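You operate a simulated robot arm through the tools that you are given. There is no shell and no other tool. Be economical: measure what you need, move in short steps, check, and stop when the job is done.

The job below is to be done with a simulated robot arm. You get a single attempt, and the scene is never put back.

Task
Take the screw box with the largest size on its label from the top of the timber table and put it on the shelf of the rack table. Take the short steel rail labelled "L532" from the top of the timber table and put it on the water cover. Pull the glue tray lid open. Do these in any order.

The check looks at the end state, three seconds after you hand in, the way a careful person would. Anything else that was tipped, shoved, dropped, spilled or broken makes it a failure. A push-on lid holds only when it is set on centred and level and pressed home; a screw cap is set on level and turned clockwise until tight.

Robot
A 6-joint arm with a two-finger gripper on a trunk, on a base that drives. Base frame: it is fixed to the floor where the robot stands at the start and does not move with it; the origin is under the middle of the robot, x ahead of it, y to its left, z up; the surface under the hand at the start is at about z = 800. Readings come in mm, degrees, newtons and seconds.
With the tool pointing down near the work surface it reaches from about 100 to 700 mm from the robot's upright axis, wherever it stands. Its first joint turns from -166.0 to 166.0 degrees. Places, roughly: glue tray lid [700, 200, 800]; shelf of the rack table [1100, 2000, 300]; water cover [1250, 4500, 750]. Payload 2.45 kg.
Tool frame: the origin (TCP) lies between the finger pads and is the grasp point; the fingertips stand 26 mm ahead of it; z points along the fingers, y is the line along which they close. Largest opening 96 mm; the body of the gripper starts 69 mm behind the TCP.
Orientation is that of the tool frame in the base frame, as a unit quaternion [x, y, z, w]. With the fingers straight down and closing along the base's y, the tool's x points along the base's -x, its y along +y and its z along -z.

Tools
- The arm moves only by the tool apply_moves. Its argument "plan" is a list that holds one entry, the list of rows, each a list of 7 numbers: the closure in counts, from 0 (fully open) to 255 (shut), then the shift along the base's x, y, z in units of 100 mm (1.0 is 100 mm), then the turn, a rotation vector about the base's x, y, z in units of 60 degrees (1.0 is 60 degrees). In form: [[[hand, tx, ty, tz, ax, ay, az], ...]]. A call has 1 to 20 rows; each row is the pose to reach, as a shift and turn from the pose commanded when the call began. A call with a number of a shift or a turn outside -1 to 1 is refused whole. A row lasts 0.2 s, in which the tool goes at most 50 mm and 8.6 degrees; a call with a longer step from one row to the next is refused whole, and so is a gripper value outside its range. Where a pose cannot be reached the arm comes as near as it can. A force on the tool above 40 N (or 10 N above the force at the start of the call, whichever is more), or a blocked arm, ends the call early, and 0.2 s more pass. Each finger halts on what it meets, pressing with about 37 N; the grip force reading is that of the motor and also rises with nothing between the fingers. The clock runs only during rows and for 0.2 s after the last one: add rows that repeat a pose to give the fingers time. It gives the time, the measured TCP pose, the force on the tool (base axes), the opening and the grip force at its end, in the units of the frame above (readings bear some noise), with the torque about the TCP (base axes, N m) and any sound that the robot's microphone picked up.
- Cameras (640 x 400 px; columns grow to the right, rows downward): "scene" is now at [31.7, 169.7, 1137.8]; the picture's right is [0.14, -0.99, 0.00], its down [-0.39, -0.05, -0.92] and it looks along [0.91, 0.13, -0.39] (base axes); focal length 267 px, centre (320, 200). "wrist" rides on the gripper at [82, 3, -98] in the tool frame; the picture's right is [-0.04, 1.00, 0.00], its down [-0.73, -0.03, -0.68] and it looks along [-0.68, -0.03, 0.73] (tool axes); focal length 256 px, centre (320, 200).
- camera(camera): a new picture of that camera. The clock stands still meanwhile.
- raise_lower(by): slides the trunk up (or, below 0, down) by that many mm; the arm and the scene camera ride with it, the base frame stays. It gives what a move gives, with no picture.
- steer(legs): drives the robot by 1 to 6 legs, each [ahead, turn to the left] in mm and degrees, along the robot's own axes; the way and the turn of a leg run together, so that a leg with both is an arc; at most 1500 mm and 180 degrees a leg. The arm and the cameras ride along, it lands a little off, and it stops where it bumps. It gives what a move gives.
- pan_tilt(pan, tilt): turns the head with the scene camera to pan (to the left, within 155 degrees either way) and tilt (down, from -29 to 69), counted from straight ahead of the robot. It gives what a move gives.
- pixel_to_xyz(camera, pixels): for up to 12 pixels [column, row] of the newest picture of that camera ("zoom" is the newest enlarged one), the place [x, y, z] in the base frame of the surface seen there, good to about 2 mm. The clock stands still meanwhile.
- enlarge(camera, box): a new picture of the part [left, top, right, bottom] of that camera's present view, enlarged. The clock stands still meanwhile.
- sign_off(): hands the job in; it is judged then, once.

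Keep the steps short. Do not move on a guess: measure, check each grasp and each placing, and mend mistakes. In all there are 110 turns and 98 pictures (those below and enlarged ones count). Leave the gripper open and the arm clear of the work at the hand-in unless told otherwise, and finish with a single line.

The tools are called after "Emit:" as name(argument=value, ...) on one line, values as JSON. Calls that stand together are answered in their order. apply_moves: Moves the arm, as the interface text tells. Its arguments: {"type":"object","properties":{"plan":{"type":"array"}},"required":["plan"]} The other tools are called the same way: raise_lower (by) slides the trunk up or down; steer (legs) drives the base; pan_tilt (pan, tilt) turns the head that bears the scene camera; camera (camera) takes a picture; pixel_to_xyz (camera, pixels) gives the place of the surface under pixels of a picture; enlarge (camera, box) takes an enlarged picture of a part of a camera's view; sign_off () hands the job in.

At the start:

```text
clock: 0.0
ee_pos: [400.3, 207.0, 997.5]
ee_rot: [0.0, 1.0, 0.0, 0.0]
wrist_force: [-0.3, -1.0, -0.6]
moment: [0.0, 0.05, 0.01]
grip_width: 96.1
gripper_force: 0.0
trunk travel left (down, up): [-150.0, 0.0]
robot x, y, heading: [0.4, -0.0, 0.0]
head pan, tilt: [7.9, 23.2]
```

scene: 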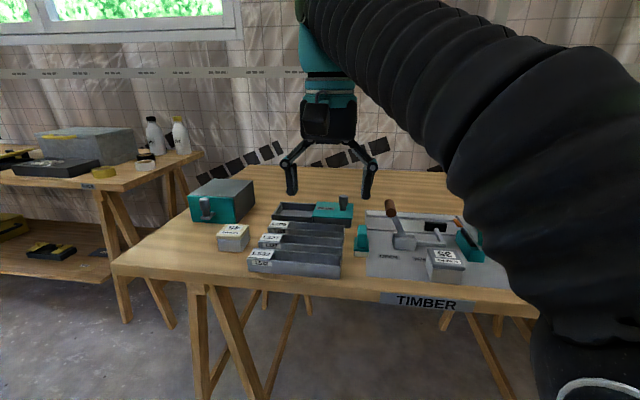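
wrist: 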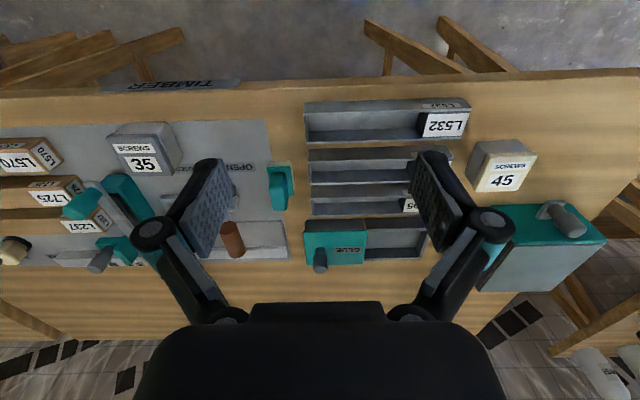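

I see a timber table with screw boxes 35 and 45, rails with L532 and a glue tray. I'll enlarge both views to read the labels.

Emit:
enlarge(camera="wrist", box=[280, 80, 620, 300])

Emit:
enlarge(camera="wrist", box=[0, 80, 300, 280])

Emit:
enlarge(camera="scene", box=[180, 160, 500, 310])

```text
1.82 times, centred on (450, 190) of wrist
```

zoom: 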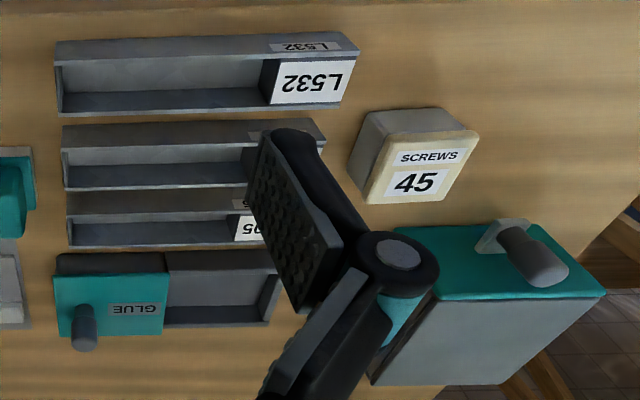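

```text
2.00 times, centred on (150, 180) of wrist
```

zoom: 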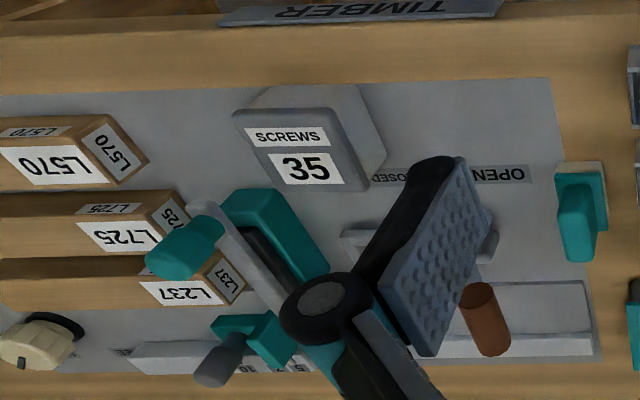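

```text
2.00 times, centred on (340, 235) of scene
```

zoom: 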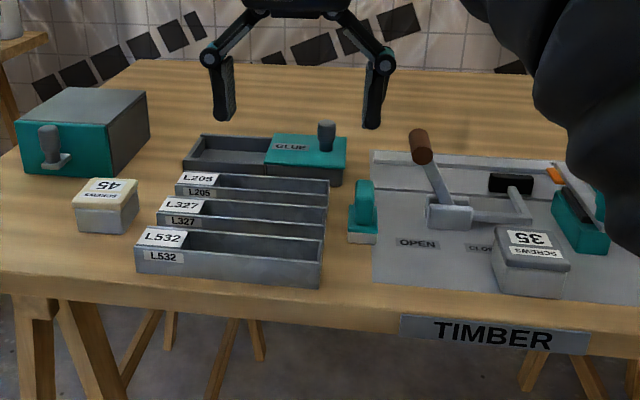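

I see boxes 45 and 35, and there may be more on the right or hidden behind the arm. I'll pan the head right to check.

Emit:
pan_tilt(pan=-40, tilt=30)

Emit:
camera(camera="scene")

Emit:
pan_tilt(pan=70, tilt=20)

Emit:
camera(camera="scene")

```text
clock: 1.2
ee_pos: [400.7, 206.7, 998.5]
ee_rot: [0.0, 1.0, 0.001, 0.0]
wrist_force: [0.1, -0.9, -0.8]
moment: [-0.01, 0.02, 0.06]
grip_width: 95.6
gripper_force: 0.0
trunk travel left (down, up): [-150.0, 0.0]
robot x, y, heading: [-1.7, -4.3, -0.4]
head pan, tilt: [-40.0, 30.0]
```

```text
92 pictures are left
```

scene: 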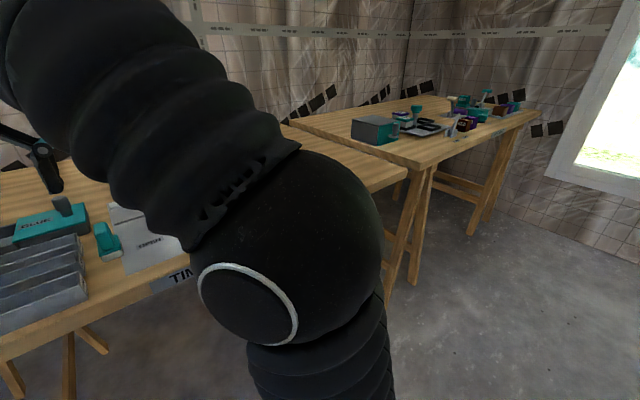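

```text
clock: 3.0
ee_pos: [399.2, 207.2, 998.5]
ee_rot: [0.001, 1.0, -0.001, -0.001]
wrist_force: [0.4, -1.0, -0.3]
moment: [0.0, -0.03, -0.01]
grip_width: 95.8
gripper_force: 0.0
trunk travel left (down, up): [-150.0, 0.0]
robot x, y, heading: [-2.9, -3.9, 0.1]
head pan, tilt: [70.0, 20.0]
```

```text
91 pictures are left
```

scene: 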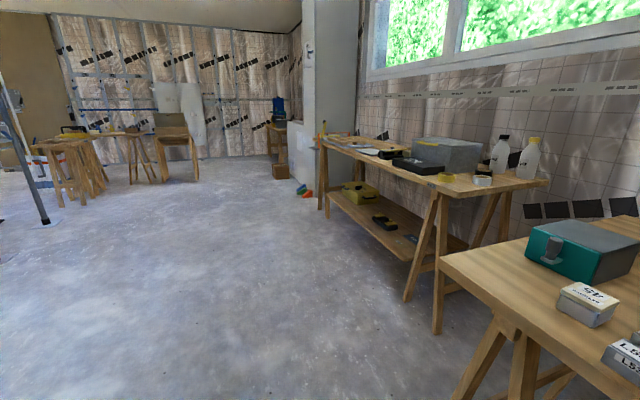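

The right part of the timber table is still hidden. I'll swing the base right 40° so the wrist camera sees it.

Emit:
steer(legs=[[0, -40]])

Emit:
camera(camera="wrist")

Emit:
pan_tilt(pan=55, tilt=30)

Emit:
camera(camera="scene")

```text
clock: 5.3
ee_pos: [441.3, -99.9, 996.8]
ee_rot: [0.341, 0.94, 0.0, 0.0]
wrist_force: [0.7, -0.2, 0.0]
moment: [0.02, -0.02, 0.01]
grip_width: 95.6
gripper_force: 0.2
trunk travel left (down, up): [-150.0, 0.0]
robot x, y, heading: [1.2, -4.8, -39.8]
head pan, tilt: [70.0, 20.0]
```

```text
90 pictures are left
```

wrist: 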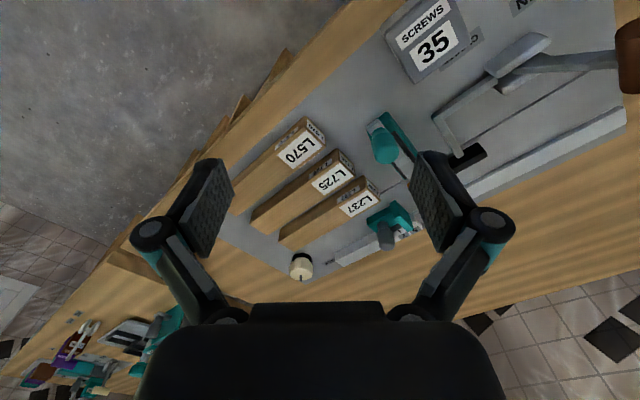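

```text
clock: 6.1
ee_pos: [442.0, -100.6, 998.0]
ee_rot: [0.342, 0.94, 0.0, 0.0]
wrist_force: [0.1, 0.0, -0.2]
moment: [0.01, 0.03, 0.0]
grip_width: 96.2
gripper_force: 0.1
trunk travel left (down, up): [-150.0, 0.0]
robot x, y, heading: [-0.3, -4.0, -40.1]
head pan, tilt: [55.0, 30.0]
```

```text
89 pictures are left
```

scene: 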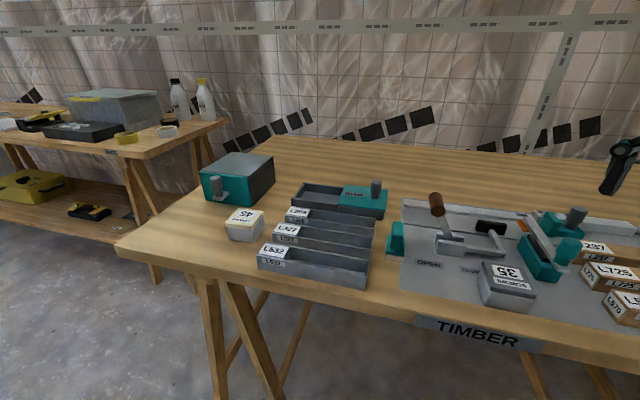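

Only boxes 45 and 35 are on the table so far. I'll zoom in on the tray, rails and box 45 and measure them.

Emit:
enlarge(camera="scene", box=[190, 140, 430, 290])

```text
2.67 times, centred on (310, 215) of scene
```

zoom: 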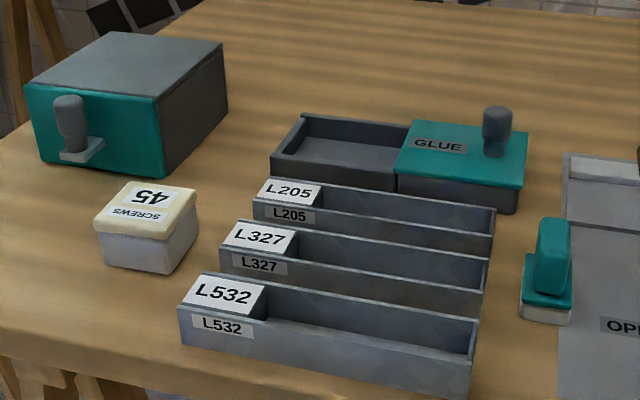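

Measuring key points: corners of box 45, the L532 rail, the tray and the knob.

Emit:
pixel_to_xyz(camera="zoom", pixels=[[95, 222], [163, 238], [195, 192], [125, 184], [110, 262], [166, 272], [210, 272], [267, 287], [180, 305], [476, 320], [471, 352], [468, 395]])

Emit:
pixel_to_xyz(camera="zoom", pixels=[[497, 107], [495, 155], [412, 122], [397, 172], [524, 190], [528, 132], [303, 114], [273, 156], [340, 150], [255, 198], [494, 210], [395, 190]])

Emit:
pixel_to_xyz(camera="zoom", pixels=[[223, 232], [296, 235], [488, 258], [370, 300], [240, 222], [60, 360], [25, 88], [160, 175], [225, 100], [68, 100], [545, 225], [235, 295]])

```text
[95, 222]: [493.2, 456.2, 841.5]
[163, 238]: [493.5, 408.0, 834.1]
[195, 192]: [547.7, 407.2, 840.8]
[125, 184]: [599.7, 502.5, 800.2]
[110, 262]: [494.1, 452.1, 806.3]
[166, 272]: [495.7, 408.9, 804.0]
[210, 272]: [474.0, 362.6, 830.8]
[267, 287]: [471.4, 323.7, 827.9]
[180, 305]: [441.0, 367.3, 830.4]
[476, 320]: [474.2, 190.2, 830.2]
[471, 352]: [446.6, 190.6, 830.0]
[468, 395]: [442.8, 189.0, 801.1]
```

```text
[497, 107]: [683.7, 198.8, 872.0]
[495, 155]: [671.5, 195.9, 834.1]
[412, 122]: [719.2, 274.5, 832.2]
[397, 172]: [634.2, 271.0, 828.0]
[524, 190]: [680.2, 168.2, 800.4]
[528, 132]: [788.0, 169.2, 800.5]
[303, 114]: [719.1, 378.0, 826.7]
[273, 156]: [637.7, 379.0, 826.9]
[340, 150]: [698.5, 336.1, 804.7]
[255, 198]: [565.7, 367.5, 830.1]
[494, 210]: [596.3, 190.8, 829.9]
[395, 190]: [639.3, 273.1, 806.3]
```

```text
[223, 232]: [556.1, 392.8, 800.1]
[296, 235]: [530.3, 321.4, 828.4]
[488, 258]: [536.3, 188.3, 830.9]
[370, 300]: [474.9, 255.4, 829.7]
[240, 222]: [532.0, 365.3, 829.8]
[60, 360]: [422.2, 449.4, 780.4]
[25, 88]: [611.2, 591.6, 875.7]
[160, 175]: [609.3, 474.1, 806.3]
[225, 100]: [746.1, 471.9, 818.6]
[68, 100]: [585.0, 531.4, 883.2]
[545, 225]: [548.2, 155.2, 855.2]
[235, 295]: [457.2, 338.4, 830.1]
```

Box 45 spans about x 493–548, y 408–456, with its top at 841. Rail L532 spans x 441–474, y 190–367, with its top at 830. Next I'll look at the rack table's shelf.

Emit:
pan_tilt(pan=105, tilt=18)

Emit:
enlarge(camera="scene", box=[250, 80, 570, 280])

```text
clock: 7.3
ee_pos: [441.4, -99.6, 998.5]
ee_rot: [0.342, 0.94, -0.001, 0.0]
wrist_force: [0.3, 0.8, -0.4]
moment: [-0.02, -0.01, 0.01]
grip_width: 95.9
gripper_force: 0.0
trunk travel left (down, up): [-150.0, 0.0]
robot x, y, heading: [1.5, -3.0, -40.2]
head pan, tilt: [105.0, 18.0]
```

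```text
2.00 times, centred on (410, 180) of scene
```

zoom: 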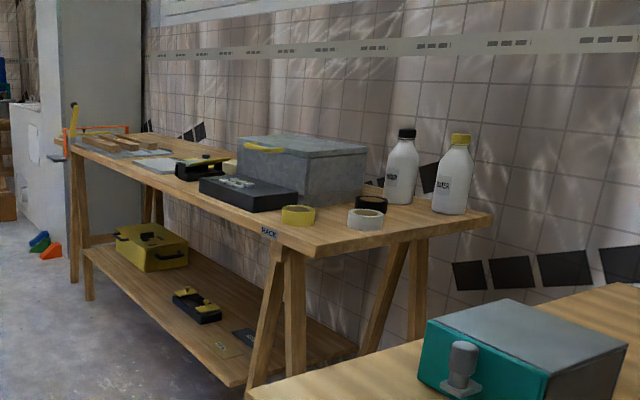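

The shelf holds a yellow case, a black and yellow box and a dark patch. I'll measure it and zoom further.

Emit:
pixel_to_xyz(camera="zoom", pixels=[[83, 252], [225, 382], [290, 365], [175, 275], [200, 320], [210, 345], [250, 338], [310, 255], [490, 215], [58, 140], [150, 268], [350, 345]])

Emit:
enlarge(camera="scene", box=[320, 210, 440, 285])

```text
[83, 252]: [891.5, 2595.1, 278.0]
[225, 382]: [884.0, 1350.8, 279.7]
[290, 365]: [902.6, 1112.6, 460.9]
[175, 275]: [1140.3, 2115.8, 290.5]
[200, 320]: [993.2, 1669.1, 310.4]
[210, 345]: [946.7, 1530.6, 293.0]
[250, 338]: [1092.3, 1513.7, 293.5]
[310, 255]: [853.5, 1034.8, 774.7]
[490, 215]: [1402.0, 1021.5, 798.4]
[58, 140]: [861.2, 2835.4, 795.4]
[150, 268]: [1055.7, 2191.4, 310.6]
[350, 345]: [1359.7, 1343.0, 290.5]
```

```text
5.33 times, centred on (380, 248) of scene
```

zoom: 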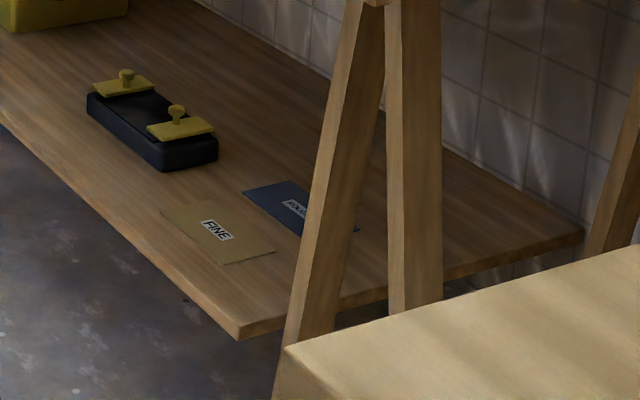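

The shelf is at z≈290 with its front edge at x≈885, and it is free around y≈1950. The tray lid comes first, so I'll turn back and view the tray closely.

Emit:
steer(legs=[[0, 40]])

Emit:
pan_tilt(pan=5, tilt=28)

Emit:
enlarge(camera="wrist", box=[290, 205, 450, 305])

Emit:
enlarge(camera="scene", box=[230, 150, 390, 250])

```text
clock: 9.5
ee_pos: [401.1, 206.4, 996.8]
ee_rot: [0.001, 1.0, 0.0, -0.001]
wrist_force: [0.2, -0.3, -1.3]
moment: [-0.01, 0.02, 0.0]
grip_width: 96.1
gripper_force: 0.1
trunk travel left (down, up): [-150.0, 0.0]
robot x, y, heading: [4.2, 1.2, -0.3]
head pan, tilt: [105.0, 18.0]
```

```text
clock: 11.3
ee_pos: [399.7, 207.1, 998.1]
ee_rot: [0.0, 1.0, 0.0, 0.001]
wrist_force: [0.8, -0.1, 0.0]
moment: [0.01, 0.02, -0.02]
grip_width: 96.1
gripper_force: 0.1
trunk travel left (down, up): [-150.0, 0.0]
robot x, y, heading: [-0.0, -2.2, -0.4]
head pan, tilt: [5.0, 28.0]
```

```text
4.00 times, centred on (370, 255) of wrist
```

zoom: 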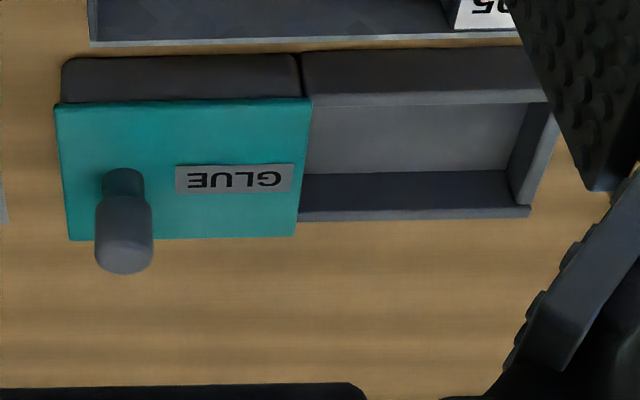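

```text
4.00 times, centred on (310, 200) of scene
```

zoom: 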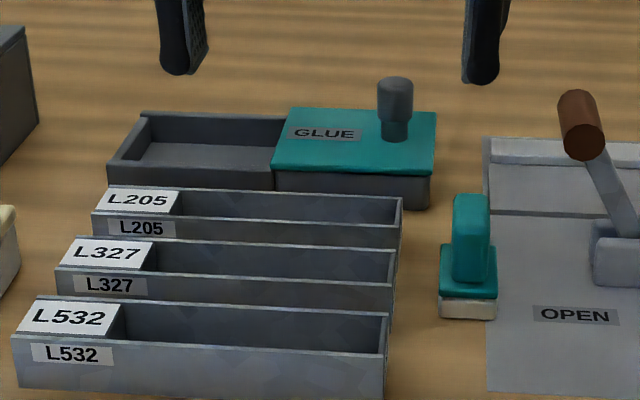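

The knob is near (683, 198) and the open tray lies on the +y side. The reach from here is marginal at about 711 mm, so I'll measure the knob exactly and look at the table edge and the base clearance.

Emit:
pixel_to_xyz(camera="zoom", pixels=[[379, 95], [395, 95], [411, 95], [395, 80], [386, 130], [405, 130], [280, 165], [430, 165], [435, 115], [293, 112], [425, 200], [200, 180]])

Emit:
pan_tilt(pan=5, tilt=69)

Emit:
camera(camera="scene")

```text
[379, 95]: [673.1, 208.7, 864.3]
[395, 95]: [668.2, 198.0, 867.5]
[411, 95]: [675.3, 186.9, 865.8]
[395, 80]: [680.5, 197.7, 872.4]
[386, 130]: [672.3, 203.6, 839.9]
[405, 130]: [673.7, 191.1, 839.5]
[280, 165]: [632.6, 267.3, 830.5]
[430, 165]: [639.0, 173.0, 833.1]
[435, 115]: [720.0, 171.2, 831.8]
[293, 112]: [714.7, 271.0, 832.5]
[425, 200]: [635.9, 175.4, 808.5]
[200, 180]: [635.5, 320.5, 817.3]
```

```text
clock: 12.3
ee_pos: [401.1, 206.4, 997.3]
ee_rot: [-0.001, 1.0, 0.0, 0.0]
wrist_force: [-0.1, -0.4, -0.3]
moment: [-0.05, -0.01, 0.0]
grip_width: 96.0
gripper_force: 0.1
trunk travel left (down, up): [-150.0, 0.0]
robot x, y, heading: [-0.0, -0.9, -0.2]
head pan, tilt: [5.0, 68.8]
```

```text
83 pictures are left
```

scene: 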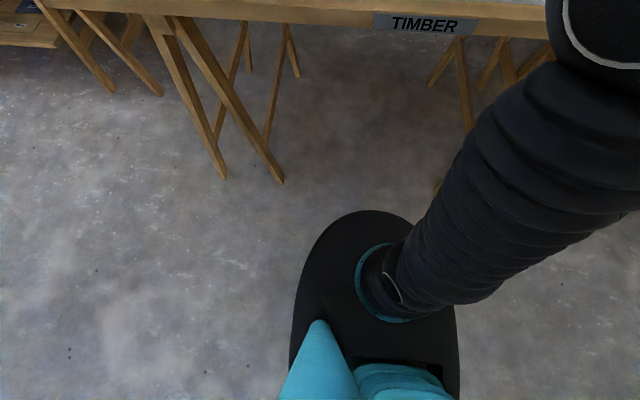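

I can see the base front at about (370, 212) and the trestle legs at about (220, 175) and (280, 182). Measuring them.

Emit:
pixel_to_xyz(camera="scene", pixels=[[370, 214], [300, 300], [450, 300], [345, 240], [400, 316], [222, 176], [280, 181], [240, 10], [470, 120], [440, 40], [130, 88], [320, 340]])

```text
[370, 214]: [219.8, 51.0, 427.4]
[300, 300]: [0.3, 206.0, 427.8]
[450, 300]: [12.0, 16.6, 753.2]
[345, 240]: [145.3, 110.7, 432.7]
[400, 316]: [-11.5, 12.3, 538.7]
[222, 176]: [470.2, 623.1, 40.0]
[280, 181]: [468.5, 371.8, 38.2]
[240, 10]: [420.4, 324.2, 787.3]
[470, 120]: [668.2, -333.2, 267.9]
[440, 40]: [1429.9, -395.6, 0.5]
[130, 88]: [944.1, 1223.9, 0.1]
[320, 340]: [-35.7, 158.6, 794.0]
```

The base is about 215 mm in radius and its front is at x≈220, well clear of the table edge at 420. I'll drive ahead 90 mm for reach.

Emit:
steer(legs=[[90, 0]])

Emit:
pan_tilt(pan=5, tilt=32)

```text
clock: 13.4
ee_pos: [491.2, 206.7, 998.5]
ee_rot: [0.0, 1.0, 0.0, 0.0]
wrist_force: [-0.2, -0.4, -0.4]
moment: [0.0, -0.01, 0.01]
grip_width: 95.9
gripper_force: 0.0
trunk travel left (down, up): [-150.0, 0.0]
robot x, y, heading: [90.3, 1.6, -0.1]
head pan, tilt: [5.0, 68.8]
```

```text
clock: 14.5
ee_pos: [490.8, 206.8, 998.6]
ee_rot: [0.001, 1.0, 0.0, 0.0]
wrist_force: [-0.1, -0.8, 0.5]
moment: [0.02, -0.03, 0.05]
grip_width: 96.1
gripper_force: 0.1
trunk travel left (down, up): [-150.0, 0.0]
robot x, y, heading: [89.8, -3.6, -0.0]
head pan, tilt: [5.0, 32.0]
```

The knob is centred at about (680, 198) with its top at 872. I'll move above it with the fingers half closed (about 50 mm).

Emit:
apply_moves(plan=[[[120, 0.4, -0.04, 0, 0, 0, 0], [120, 0.8, -0.09, 0, 0, 0, 0], [120, 1.0, -0.09, 0, 0, 0, 0], [120, 1.0, -0.09, 0, 0, 0, 0]]])

Emit:
apply_moves(plan=[[[120, 0.4, 0, 0, 0, 0, 0], [120, 0.8, 0, -0.1, 0, 0, 0], [120, 0.89, 0, -0.5, 0, 0, 0], [120, 0.89, 0, -0.9, 0, 0, 0], [120, 0.89, 0, -0.9, 0, 0, 0]]])

Emit:
camera(camera="wrist")

Emit:
camera(camera="scene")

```text
clock: 15.5
ee_pos: [586.1, 194.3, 986.0]
ee_rot: [0.001, 1.0, 0.0, 0.001]
wrist_force: [-0.4, 0.6, -0.2]
moment: [0.01, 0.01, 0.01]
grip_width: 50.5
gripper_force: 0.1
out of reach, approached as far as the arm can: row 2, 3, 4
trunk travel left (down, up): [-150.0, 0.0]
robot x, y, heading: [90.3, -0.1, -0.1]
head pan, tilt: [5.0, 32.0]
```

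```text
clock: 16.7
ee_pos: [676.2, 195.2, 895.4]
ee_rot: [0.001, 1.0, 0.0, 0.0]
wrist_force: [-0.3, -0.3, -0.7]
moment: [0.0, -0.02, -0.02]
grip_width: 50.7
gripper_force: 0.0
out of reach, approached as far as the arm can: row 1, 2
trunk travel left (down, up): [-150.0, 0.0]
robot x, y, heading: [88.8, -2.4, -0.2]
head pan, tilt: [5.0, 32.0]
```

```text
82 pictures are left
```

wrist: 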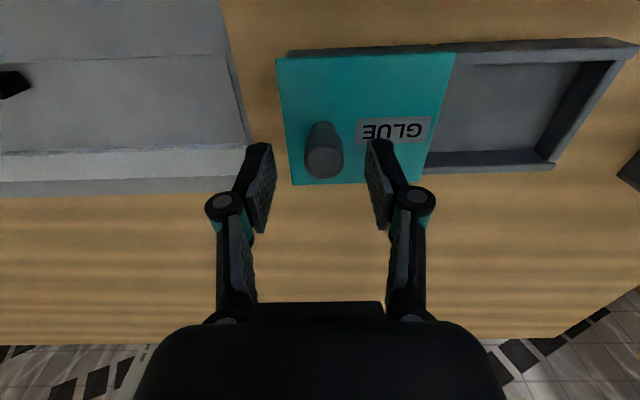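

```text
81 pictures are left
```

scene: 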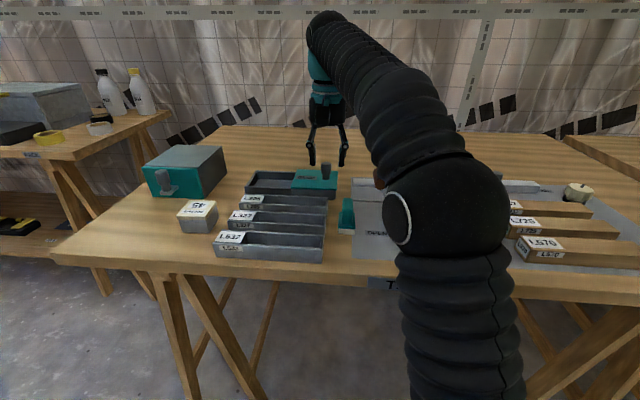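

The knob (about 323, 150) sits between the fingers. I'll go down to z≈862 and close on it.

Emit:
apply_moves(plan=[[[120, 0.04, 0.03, -0.33, 0, 0, 0], [120, 0.04, 0.03, -0.33, 0, 0, 0], [255, 0.04, 0.03, -0.33, 0, 0, 0], [255, 0.04, 0.03, -0.33, 0, 0, 0], [255, 0.04, 0.03, -0.33, 0, 0, 0]]])

Emit:
camera(camera="wrist")

```text
clock: 17.9
ee_pos: [679.5, 198.3, 862.4]
ee_rot: [0.001, 1.0, -0.001, -0.001]
wrist_force: [1.2, -0.3, 0.1]
moment: [0.0, -0.61, 0.0]
grip_width: 23.7
gripper_force: 45.2
trunk travel left (down, up): [-150.0, 0.0]
robot x, y, heading: [87.9, 0.2, -0.1]
head pan, tilt: [5.0, 32.0]
```

```text
80 pictures are left
```

wrist: 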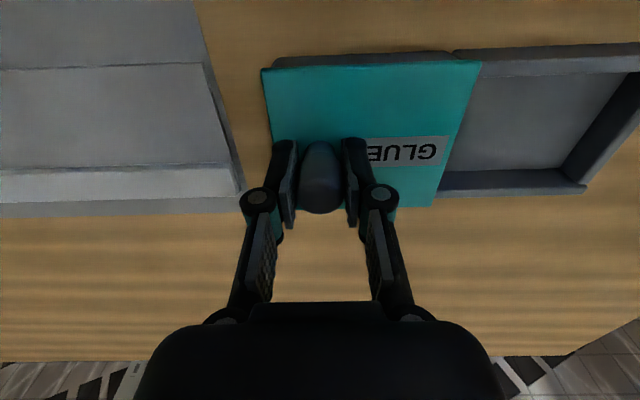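

The knob is held (23.7 mm, 45 N). I'll test a slow 30 mm pull toward +y, over the open tray.

Emit:
apply_moves(plan=[[[255, 0, 0.05, 0, 0, 0, 0], [255, 0, 0.1, 0, 0, 0, 0], [255, 0, 0.15, 0, 0, 0, 0], [255, 0, 0.2, 0, 0, 0, 0], [255, 0, 0.25, 0, 0, 0, 0], [255, 0, 0.3, 0, 0, 0, 0]]])

Emit:
camera(camera="wrist")

```text
clock: 19.3
ee_pos: [678.6, 227.7, 861.4]
ee_rot: [0.0, 1.0, 0.0, 0.0]
wrist_force: [10.1, 0.6, 6.7]
moment: [-0.02, -0.52, -0.01]
grip_width: 23.6
gripper_force: 44.7
trunk travel left (down, up): [-150.0, 0.0]
robot x, y, heading: [91.3, -1.2, 0.0]
head pan, tilt: [5.0, 32.0]
```

```text
79 pictures are left
```

wrist: 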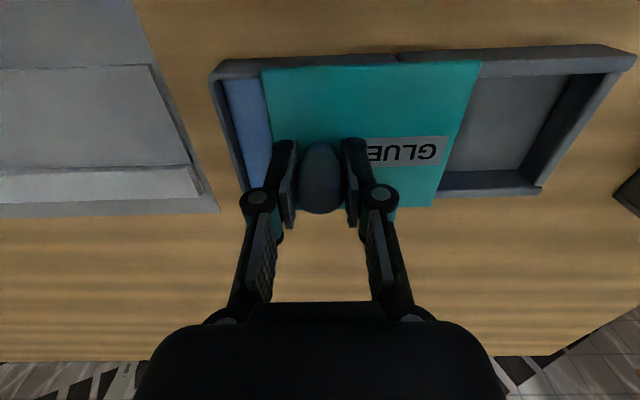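

The lid slides and the blue glue shows. I'll keep going slowly, about 70 mm more, until it is fully open or meets a stop.

Emit:
apply_moves(plan=[[[255, 0, 0.08, 0, 0, 0, 0], [255, 0, 0.16, 0, 0, 0, 0], [255, 0, 0.24, 0, 0, 0, 0], [255, 0, 0.32, 0, 0, 0, 0], [255, 0, 0.4, 0, 0, 0, 0], [255, 0, 0.48, 0, 0, 0, 0], [255, 0, 0.56, 0, 0, 0, 0], [255, 0, 0.62, 0, 0, 0, 0], [255, 0, 0.67, 0, 0, 0, 0], [255, 0, 0.7, 0, 0, 0, 0]]])

Emit:
camera(camera="wrist")

```text
clock: 21.5
ee_pos: [679.4, 296.4, 862.1]
ee_rot: [0.001, 1.0, 0.001, 0.0]
wrist_force: [12.1, -6.2, 14.2]
moment: [-0.25, -0.99, 0.14]
grip_width: 23.3
gripper_force: 45.2
trunk travel left (down, up): [-150.0, 0.0]
robot x, y, heading: [87.5, -3.0, -0.1]
head pan, tilt: [5.0, 32.0]
```

```text
78 pictures are left
```

wrist: 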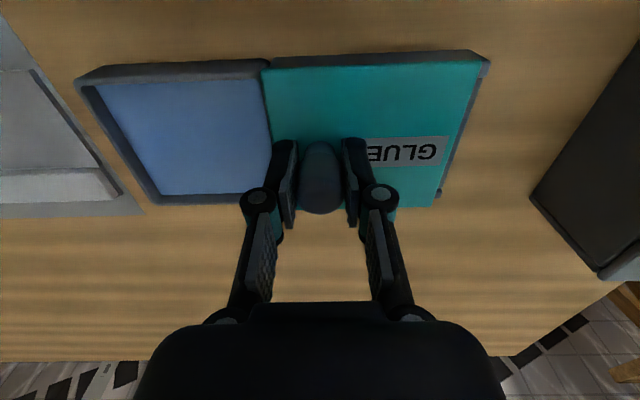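

The lid is open by about 98 mm. I'll release, lift and back off toward the robot.

Emit:
apply_moves(plan=[[[120, 0, 0, 0, 0, 0, 0], [120, 0, 0, 0, 0, 0, 0], [120, 0, 0, 0.3, 0, 0, 0], [120, 0, 0, 0.6, 0, 0, 0], [120, -0.2, 0, 1.0, 0, 0, 0], [120, -0.6, 0, 1.0, 0, 0, 0], [120, -0.95, 0.3, 1.0, 0, 0, 0], [120, -1.0, 0.6, 1.0, 0, 0, 0], [120, -1.0, 1.0, 1.0, 0, 0, 0]]])

Emit:
camera(camera="scene")

Emit:
camera(camera="wrist")

```text
clock: 23.5
ee_pos: [565.6, 386.6, 936.7]
ee_rot: [0.001, 1.0, 0.002, 0.001]
wrist_force: [-0.3, -0.6, 1.1]
moment: [0.04, 0.0, 0.01]
grip_width: 50.7
gripper_force: 0.0
out of reach, approached as far as the arm can: row 4, 5, 6, 7, 8, 9
trunk travel left (down, up): [-150.0, 0.0]
robot x, y, heading: [89.2, -5.5, -0.1]
head pan, tilt: [5.0, 32.0]
```

```text
77 pictures are left
```

scene: 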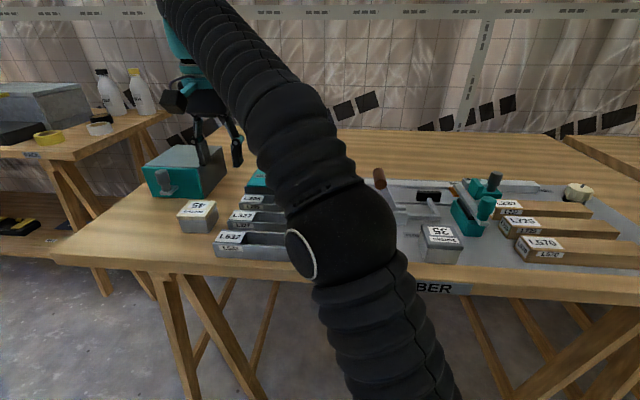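

```text
76 pictures are left
```

wrist: 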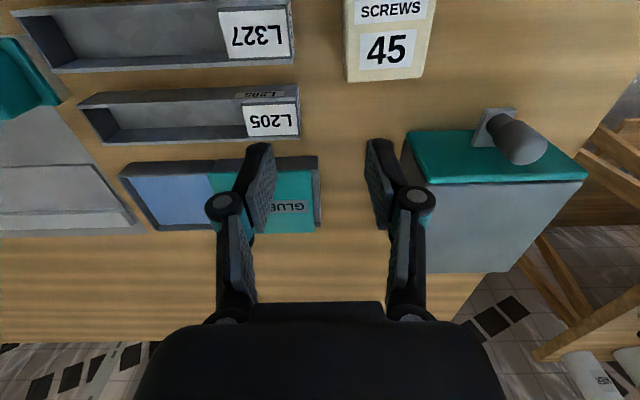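

TCP is at (566, 387, 937). I'll retreat in x while tilting the tool 35° forward, so that the box can later go in under the rack's top.

Emit:
apply_moves(plan=[[[55, -0.2, 0.1, 0, 0, 0, 0], [55, -0.4, 0.2, 0, 0, -0.1, 0], [55, -0.6, 0.3, 0, 0, -0.22, 0], [55, -0.8, 0.4, 0, 0, -0.34, 0], [55, -0.9, 0.45, 0, 0, -0.46, 0], [55, -0.95, 0.45, 0, 0, -0.583, 0], [55, -0.95, 0.45, 0, 0, -0.583, 0]]])

Emit:
camera(camera="wrist")

Emit:
camera(camera="scene")

```text
clock: 25.1
ee_pos: [470.8, 430.8, 936.2]
ee_rot: [0.0, 0.954, 0.001, 0.301]
wrist_force: [-0.5, -0.1, 0.2]
moment: [-0.01, -0.02, 0.01]
grip_width: 75.5
gripper_force: 0.0
trunk travel left (down, up): [-150.0, 0.0]
robot x, y, heading: [92.9, -4.8, -0.1]
head pan, tilt: [5.0, 32.0]
```

```text
75 pictures are left
```

wrist: 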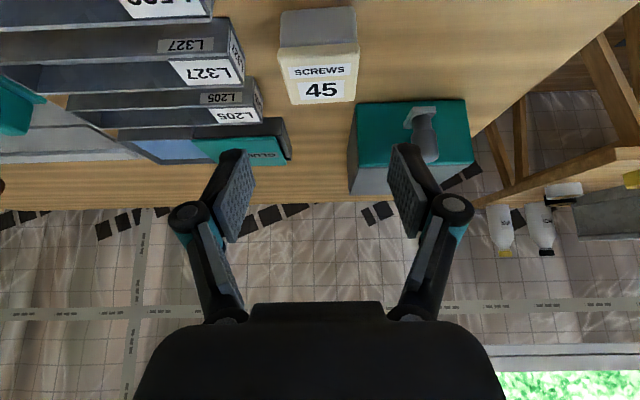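

```text
74 pictures are left
```

scene: 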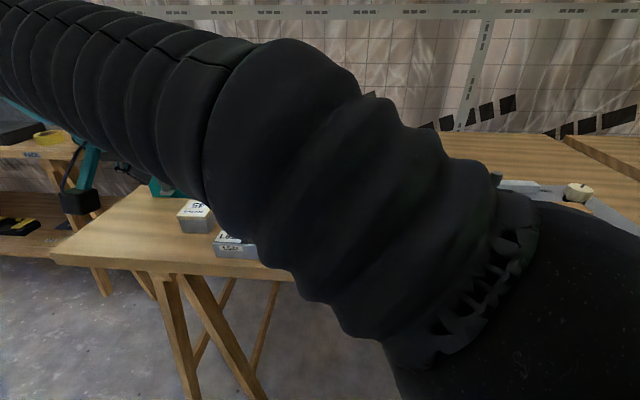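

The tilt is right. I'll refine the box position from the wrist view: lid corners near (278, 42), (358, 40), (290, 103) and (353, 98), base at (280, 10).

Emit:
pixel_to_xyz(camera="wrist", pixels=[[280, 52], [357, 48], [292, 102], [353, 97], [320, 75], [283, 14], [353, 12], [281, 38], [356, 35]])

```text
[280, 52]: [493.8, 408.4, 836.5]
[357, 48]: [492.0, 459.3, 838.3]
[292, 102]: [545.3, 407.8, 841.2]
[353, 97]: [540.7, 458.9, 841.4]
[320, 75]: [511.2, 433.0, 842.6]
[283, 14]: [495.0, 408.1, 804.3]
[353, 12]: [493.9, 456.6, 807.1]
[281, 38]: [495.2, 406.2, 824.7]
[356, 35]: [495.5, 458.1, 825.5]
```

The box is centred at about (520, 433) and its lid is 51 mm wide in y. I'll approach along the tool axis to (515, 433, 836) and close.

Emit:
apply_moves(plan=[[[55, -0.13, 0.02, -0.2, 0, 0, 0], [55, 0.05, 0.02, -0.45, 0, 0, 0], [55, 0.22, 0.02, -0.7, 0, 0, 0], [55, 0.36, 0.02, -0.9, 0, 0, 0], [55, 0.44, 0.02, -1.0, 0, 0, 0], [55, 0.44, 0.02, -1.0, 0, 0, 0]]])

Emit:
camera(camera="wrist")

```text
clock: 26.5
ee_pos: [514.4, 432.5, 837.6]
ee_rot: [0.001, 0.954, 0.0, 0.301]
wrist_force: [-0.2, -0.3, -0.5]
moment: [-0.03, 0.01, -0.01]
grip_width: 75.3
gripper_force: 0.1
trunk travel left (down, up): [-150.0, 0.0]
robot x, y, heading: [89.4, -6.0, -0.5]
head pan, tilt: [5.0, 32.0]
```

```text
73 pictures are left
```

wrist: 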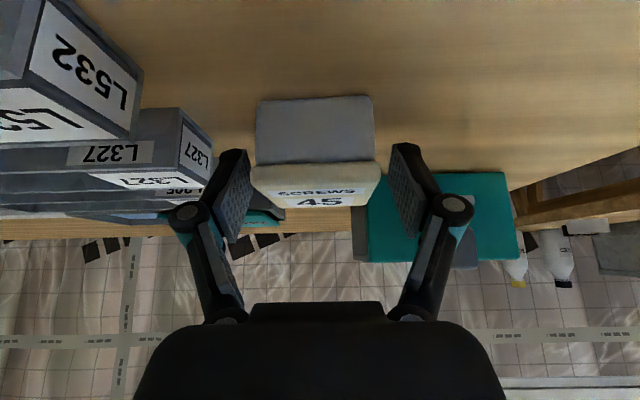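

The box is centred between the fingers. I'll lower 3 mm and close.

Emit:
apply_moves(plan=[[[55, 0, 0, -0.03, 0, 0, 0], [255, 0, 0, -0.03, 0, 0, 0], [255, 0, 0, -0.03, 0, 0, 0], [255, 0, 0, -0.03, 0, 0, 0], [255, 0, 0, -0.03, 0, 0, 0]]])

Emit:
apply_moves(plan=[[[255, 0, 0, 0.1, 0, 0, 0], [255, 0, 0, 0.3, 0, 0, 0], [255, 0, 0, 0.6, 0, 0, 0], [255, 0, 0, 0.6, 0, 0, 0]]])

Emit:
camera(camera="wrist")

```text
clock: 27.7
ee_pos: [514.9, 433.6, 834.5]
ee_rot: [0.001, 0.954, 0.001, 0.301]
wrist_force: [0.7, 0.8, 8.3]
moment: [-0.26, -0.03, 0.13]
grip_width: 54.6
gripper_force: 37.2
trunk travel left (down, up): [-150.0, 0.0]
robot x, y, heading: [87.9, -5.2, -0.1]
head pan, tilt: [5.0, 32.0]
```

```text
clock: 28.7
ee_pos: [515.5, 433.2, 894.5]
ee_rot: [0.0, 0.954, 0.0, 0.3]
wrist_force: [0.5, -0.9, -3.1]
moment: [0.03, 0.03, -0.01]
grip_width: 54.7
gripper_force: 37.2
trunk travel left (down, up): [-150.0, 0.0]
robot x, y, heading: [92.9, -4.8, -0.2]
head pan, tilt: [5.0, 32.0]
```

```text
72 pictures are left
```

wrist: 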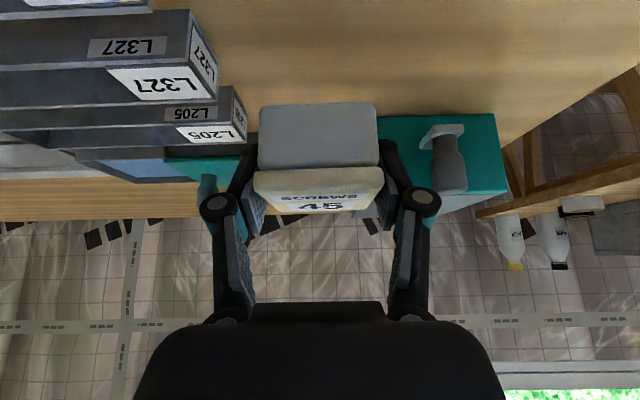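

The box is held level (54.7 mm). I'll back away from the table, drive along to y≈1500 and face the rack with the arm held high.

Emit:
steer(legs=[[-350, 0], [0, 90], [1500, 0], [0, -90]])

Emit:
pan_tilt(pan=15, tilt=35)

Emit:
camera(camera="scene")

Emit:
camera(camera="wrist")

```text
clock: 45.8
ee_pos: [157.2, 1940.5, 893.7]
ee_rot: [0.005, 0.954, -0.002, 0.301]
wrist_force: [-0.3, 0.2, -1.8]
moment: [0.01, 0.04, 0.01]
grip_width: 54.5
gripper_force: 37.2
trunk travel left (down, up): [-150.0, 0.0]
robot x, y, heading: [-271.8, 1508.9, -0.8]
head pan, tilt: [5.0, 32.0]
```

```text
clock: 46.5
ee_pos: [157.1, 1941.2, 893.6]
ee_rot: [0.005, 0.954, -0.001, 0.3]
wrist_force: [0.5, 0.2, -2.6]
moment: [-0.01, 0.04, 0.02]
grip_width: 54.6
gripper_force: 37.2
trunk travel left (down, up): [-150.0, 0.0]
robot x, y, heading: [-273.6, 1507.9, -0.6]
head pan, tilt: [15.0, 35.0]
```

```text
71 pictures are left
```

scene: 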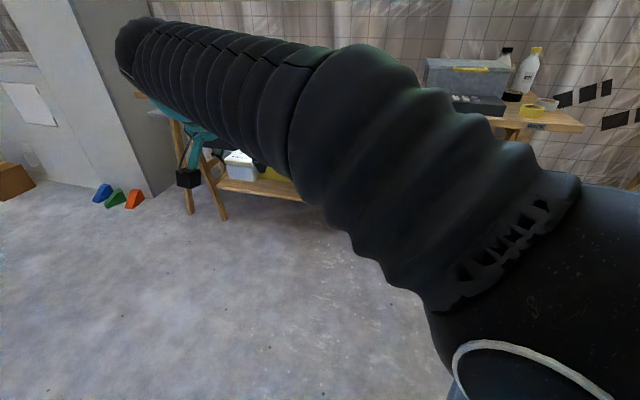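

```text
70 pictures are left
```

wrist: 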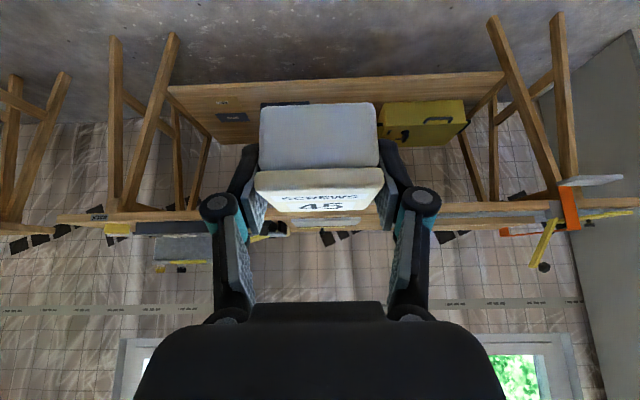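

The wrist camera sees the shelf. I'll measure the yellow case, the black item and the shelf edge to fix the free area.

Emit:
pixel_to_xyz(camera="wrist", pixels=[[382, 110], [382, 143], [465, 103], [265, 103], [305, 103], [232, 117], [350, 92], [350, 80], [400, 90], [180, 88], [500, 74], [255, 98]])

Emit:
enlarge(camera="wrist", box=[160, 60, 520, 220])

```text
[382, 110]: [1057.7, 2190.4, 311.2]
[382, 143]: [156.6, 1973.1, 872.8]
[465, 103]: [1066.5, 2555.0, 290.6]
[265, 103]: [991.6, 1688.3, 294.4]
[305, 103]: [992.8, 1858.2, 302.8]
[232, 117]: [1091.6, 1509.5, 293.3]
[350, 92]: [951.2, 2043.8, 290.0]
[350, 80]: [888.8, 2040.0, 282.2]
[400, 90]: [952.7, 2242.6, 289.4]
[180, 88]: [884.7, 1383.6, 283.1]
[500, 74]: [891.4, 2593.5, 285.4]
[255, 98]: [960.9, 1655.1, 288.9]
```

```text
1.78 times, centred on (340, 140) of wrist
```

zoom: 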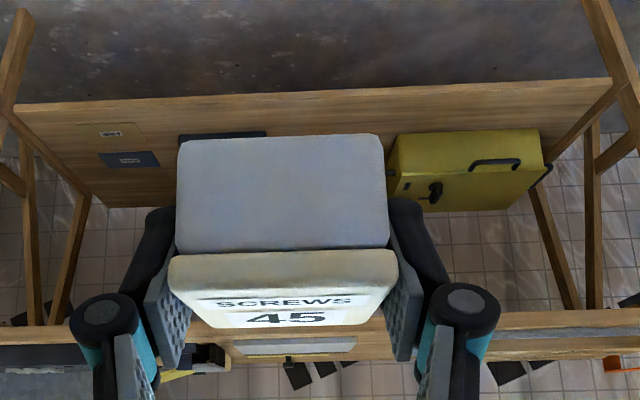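

The front strip, x 885–985, is free for y 1870–2190. I'll lower the trunk and the arm here in open space, so I can then drive the box in.

Emit:
raise_lower(by=-150)

Emit:
apply_moves(plan=[[[255, 0, 0, -0.3, 0, 0, 0], [255, 0, 0, -0.65, 0, 0, 0], [255, 0, 0, -1.0, 0, 0, 0], [255, 0, 0, -1.0, 0, 0, 0]]])

Emit:
apply_moves(plan=[[[255, 0, 0, -0.3, 0, 0, 0], [255, 0, 0, -0.65, 0, 0, 0], [255, 0, 0, -1.0, 0, 0, 0], [255, 0, 0, -1.0, 0, 0, 0]]])

```text
clock: 48.2
ee_pos: [158.0, 1940.5, 743.8]
ee_rot: [0.005, 0.954, -0.002, 0.3]
wrist_force: [0.1, 0.3, -2.2]
moment: [0.0, -0.02, 0.01]
grip_width: 54.3
gripper_force: 37.1
trunk travel left (down, up): [0.0, 150.0]
robot x, y, heading: [-275.2, 1508.0, -0.4]
head pan, tilt: [15.0, 35.0]
```

```text
clock: 49.2
ee_pos: [156.7, 1940.7, 642.8]
ee_rot: [0.005, 0.954, -0.002, 0.301]
wrist_force: [-0.4, -0.8, -2.8]
moment: [-0.02, -0.01, 0.0]
grip_width: 54.7
gripper_force: 37.1
trunk travel left (down, up): [0.0, 150.0]
robot x, y, heading: [-270.4, 1507.6, -0.4]
head pan, tilt: [15.0, 35.0]
```

```text
clock: 50.2
ee_pos: [156.2, 1940.7, 543.6]
ee_rot: [0.005, 0.954, -0.001, 0.301]
wrist_force: [0.1, 0.1, -3.0]
moment: [-0.03, 0.04, 0.0]
grip_width: 54.6
gripper_force: 37.0
trunk travel left (down, up): [0.0, 150.0]
robot x, y, heading: [-269.5, 1508.3, -0.6]
head pan, tilt: [15.0, 35.0]
```

It's reaching fine. Two more downward steps, to about z 345.

Emit:
apply_moves(plan=[[[255, 0, 0, -0.3, 0, 0, 0], [255, 0, 0, -0.65, 0, 0, 0], [255, 0, 0, -1.0, 0, 0, 0], [255, 0, 0, -1.0, 0, 0, 0]]])

Emit:
apply_moves(plan=[[[255, 0, 0, -0.3, 0, 0, 0], [255, 0, 0, -0.65, 0, 0, 0], [255, 0, 0, -0.93, 0, 0, 0], [255, 0, 0, -0.93, 0, 0, 0]]])

Emit:
camera(camera="wrist")

Emit:
camera(camera="scene")

```text
clock: 51.2
ee_pos: [156.4, 1940.2, 443.8]
ee_rot: [0.005, 0.954, -0.001, 0.301]
wrist_force: [-1.0, 0.4, -2.0]
moment: [-0.01, -0.01, 0.01]
grip_width: 54.7
gripper_force: 37.1
trunk travel left (down, up): [0.0, 150.0]
robot x, y, heading: [-273.5, 1507.2, -0.8]
head pan, tilt: [15.0, 35.0]
```

```text
clock: 52.2
ee_pos: [157.3, 1941.6, 350.6]
ee_rot: [0.006, 0.954, -0.002, 0.301]
wrist_force: [0.5, -0.1, -3.2]
moment: [0.04, -0.01, -0.01]
grip_width: 54.8
gripper_force: 36.8
trunk travel left (down, up): [0.0, 150.0]
robot x, y, heading: [-274.1, 1510.2, -0.6]
head pan, tilt: [15.0, 35.0]
```

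```text
68 pictures are left
```

wrist: 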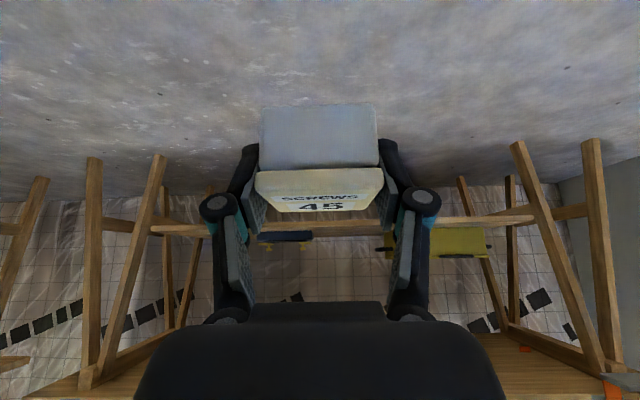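

```text
67 pictures are left
```

scene: 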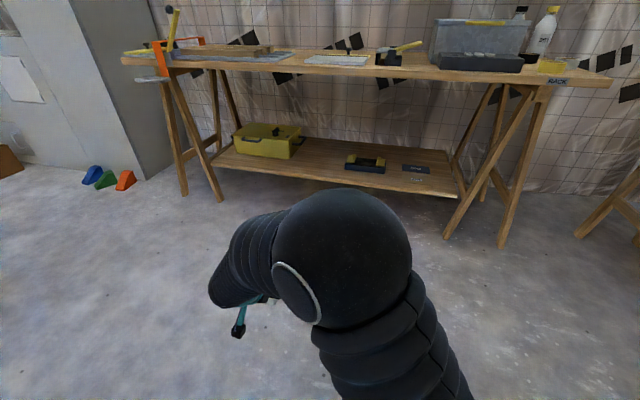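

The whole shelf is visible. Before driving in, I'll check where the elbow is so it won't hit the rack's top edge at x≈853.

Emit:
pixel_to_xyz(camera="scene", pixels=[[340, 195], [300, 200], [230, 250], [215, 285], [240, 330], [280, 205], [365, 188], [350, 160]])

```text
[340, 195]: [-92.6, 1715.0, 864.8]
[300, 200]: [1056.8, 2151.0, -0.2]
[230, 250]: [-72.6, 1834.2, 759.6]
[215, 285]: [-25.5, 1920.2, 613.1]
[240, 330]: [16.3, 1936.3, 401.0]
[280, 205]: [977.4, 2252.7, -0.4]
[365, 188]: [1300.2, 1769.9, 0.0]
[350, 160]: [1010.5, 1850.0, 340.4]
```

The elbow has plenty of clearance. I'll drive ahead 650 mm first and check.

Emit:
steer(legs=[[650, 0.6]])

Emit:
camera(camera="wrist")

Emit:
camera(camera="scene")

```text
clock: 55.8
ee_pos: [794.6, 1946.1, 352.9]
ee_rot: [-0.003, 0.954, 0.001, 0.301]
wrist_force: [0.4, 0.3, -2.8]
moment: [0.01, -0.01, -0.01]
grip_width: 54.6
gripper_force: 36.8
trunk travel left (down, up): [0.0, 150.0]
robot x, y, heading: [373.4, 1506.0, 0.4]
head pan, tilt: [15.0, 35.0]
```

```text
66 pictures are left
```

wrist: 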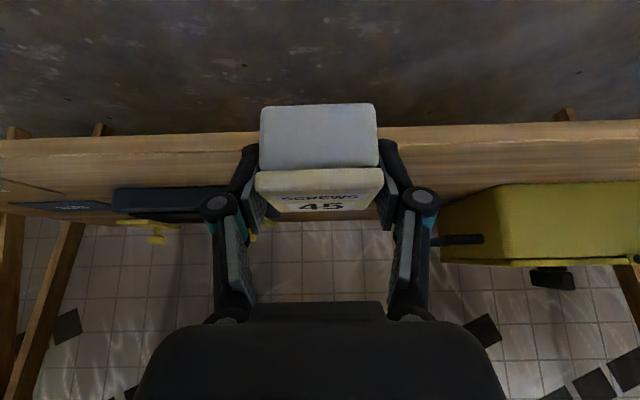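

```text
65 pictures are left
```

scene: 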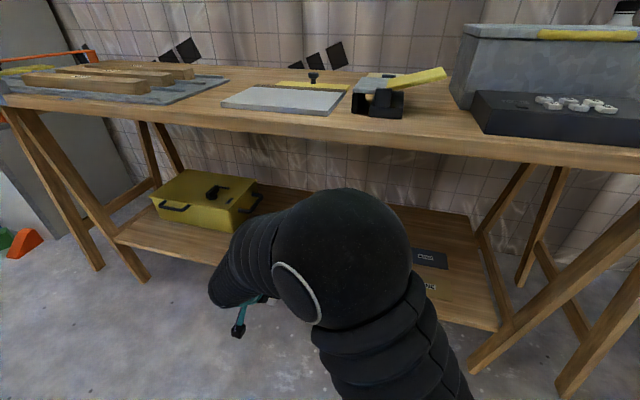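

All clear. I'll drive in another 160 mm.

Emit:
steer(legs=[[160, -0.3]])

Emit:
camera(camera="wrist")

```text
clock: 57.2
ee_pos: [956.3, 1942.7, 351.9]
ee_rot: [0.0, 0.954, 0.0, 0.301]
wrist_force: [-0.4, -0.1, -3.6]
moment: [-0.02, 0.04, -0.02]
grip_width: 54.4
gripper_force: 36.9
trunk travel left (down, up): [0.0, 150.0]
robot x, y, heading: [528.2, 1506.2, -0.3]
head pan, tilt: [15.0, 35.0]
```

```text
64 pictures are left
```

wrist: 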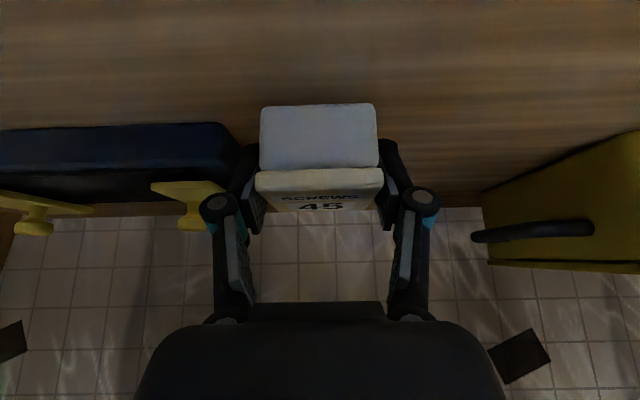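

The box is over the shelf's free strip. I'll lower slowly until contact, expected at z≈325.

Emit:
apply_moves(plan=[[[255, 0, 0, -0.12, 0, 0, 0], [255, 0, 0, -0.2, 0, 0, 0], [255, 0, 0, -0.23, 0, 0, 0], [255, 0, 0, -0.25, 0, 0, 0], [255, 0, 0, -0.265, 0, 0, 0], [255, 0, 0, -0.265, 0, 0, 0]]])

Emit:
camera(camera="wrist")

```text
clock: 58.6
ee_pos: [957.3, 1941.9, 325.9]
ee_rot: [0.0, 0.954, 0.0, 0.301]
wrist_force: [-1.5, -1.3, 5.5]
moment: [-0.19, 0.16, -0.03]
grip_width: 54.6
gripper_force: 37.4
trunk travel left (down, up): [0.0, 150.0]
robot x, y, heading: [529.0, 1509.8, -0.2]
head pan, tilt: [15.0, 35.0]
```

```text
63 pictures are left
```

wrist: 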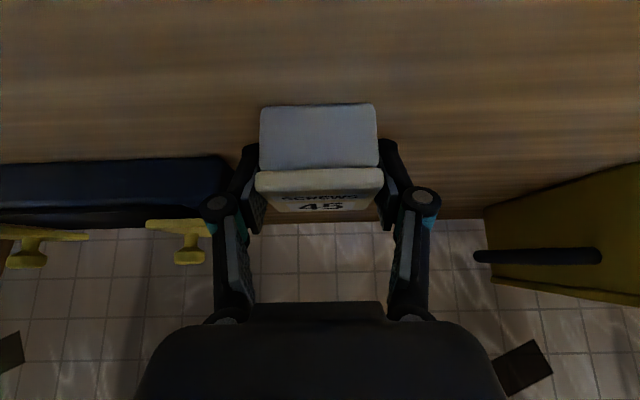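

Contact: the force went from −3 to +5.5 N. I'll open the fingers and withdraw along the tool axis.

Emit:
apply_moves(plan=[[[55, 0, 0, 0, 0, 0, 0], [55, 0, 0, 0, 0, 0, 0], [55, -0.12, 0, 0.16, 0, 0, 0], [55, -0.3, 0, 0.4, 0, 0, 0], [55, -0.55, 0, 0.75, 0, 0, 0], [55, -0.55, 0, 0.75, 0, 0, 0]]])

Emit:
camera(camera="wrist")

```text
clock: 60.0
ee_pos: [901.9, 1942.4, 400.4]
ee_rot: [0.0, 0.954, 0.0, 0.3]
wrist_force: [-0.2, -0.2, 0.2]
moment: [-0.02, 0.02, -0.01]
grip_width: 75.2
gripper_force: 0.1
trunk travel left (down, up): [0.0, 150.0]
robot x, y, heading: [531.6, 1506.4, -0.1]
head pan, tilt: [15.0, 35.0]
```

```text
62 pictures are left
```

wrist: 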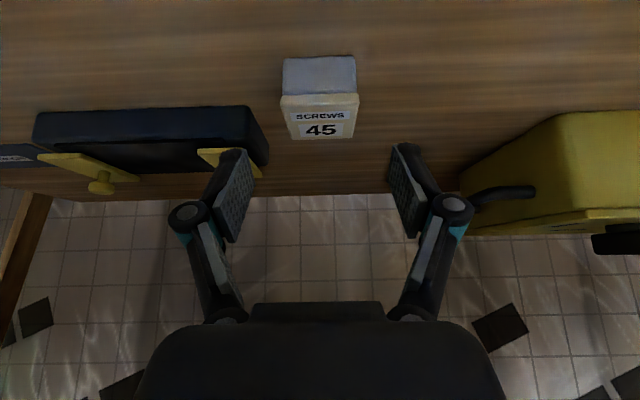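

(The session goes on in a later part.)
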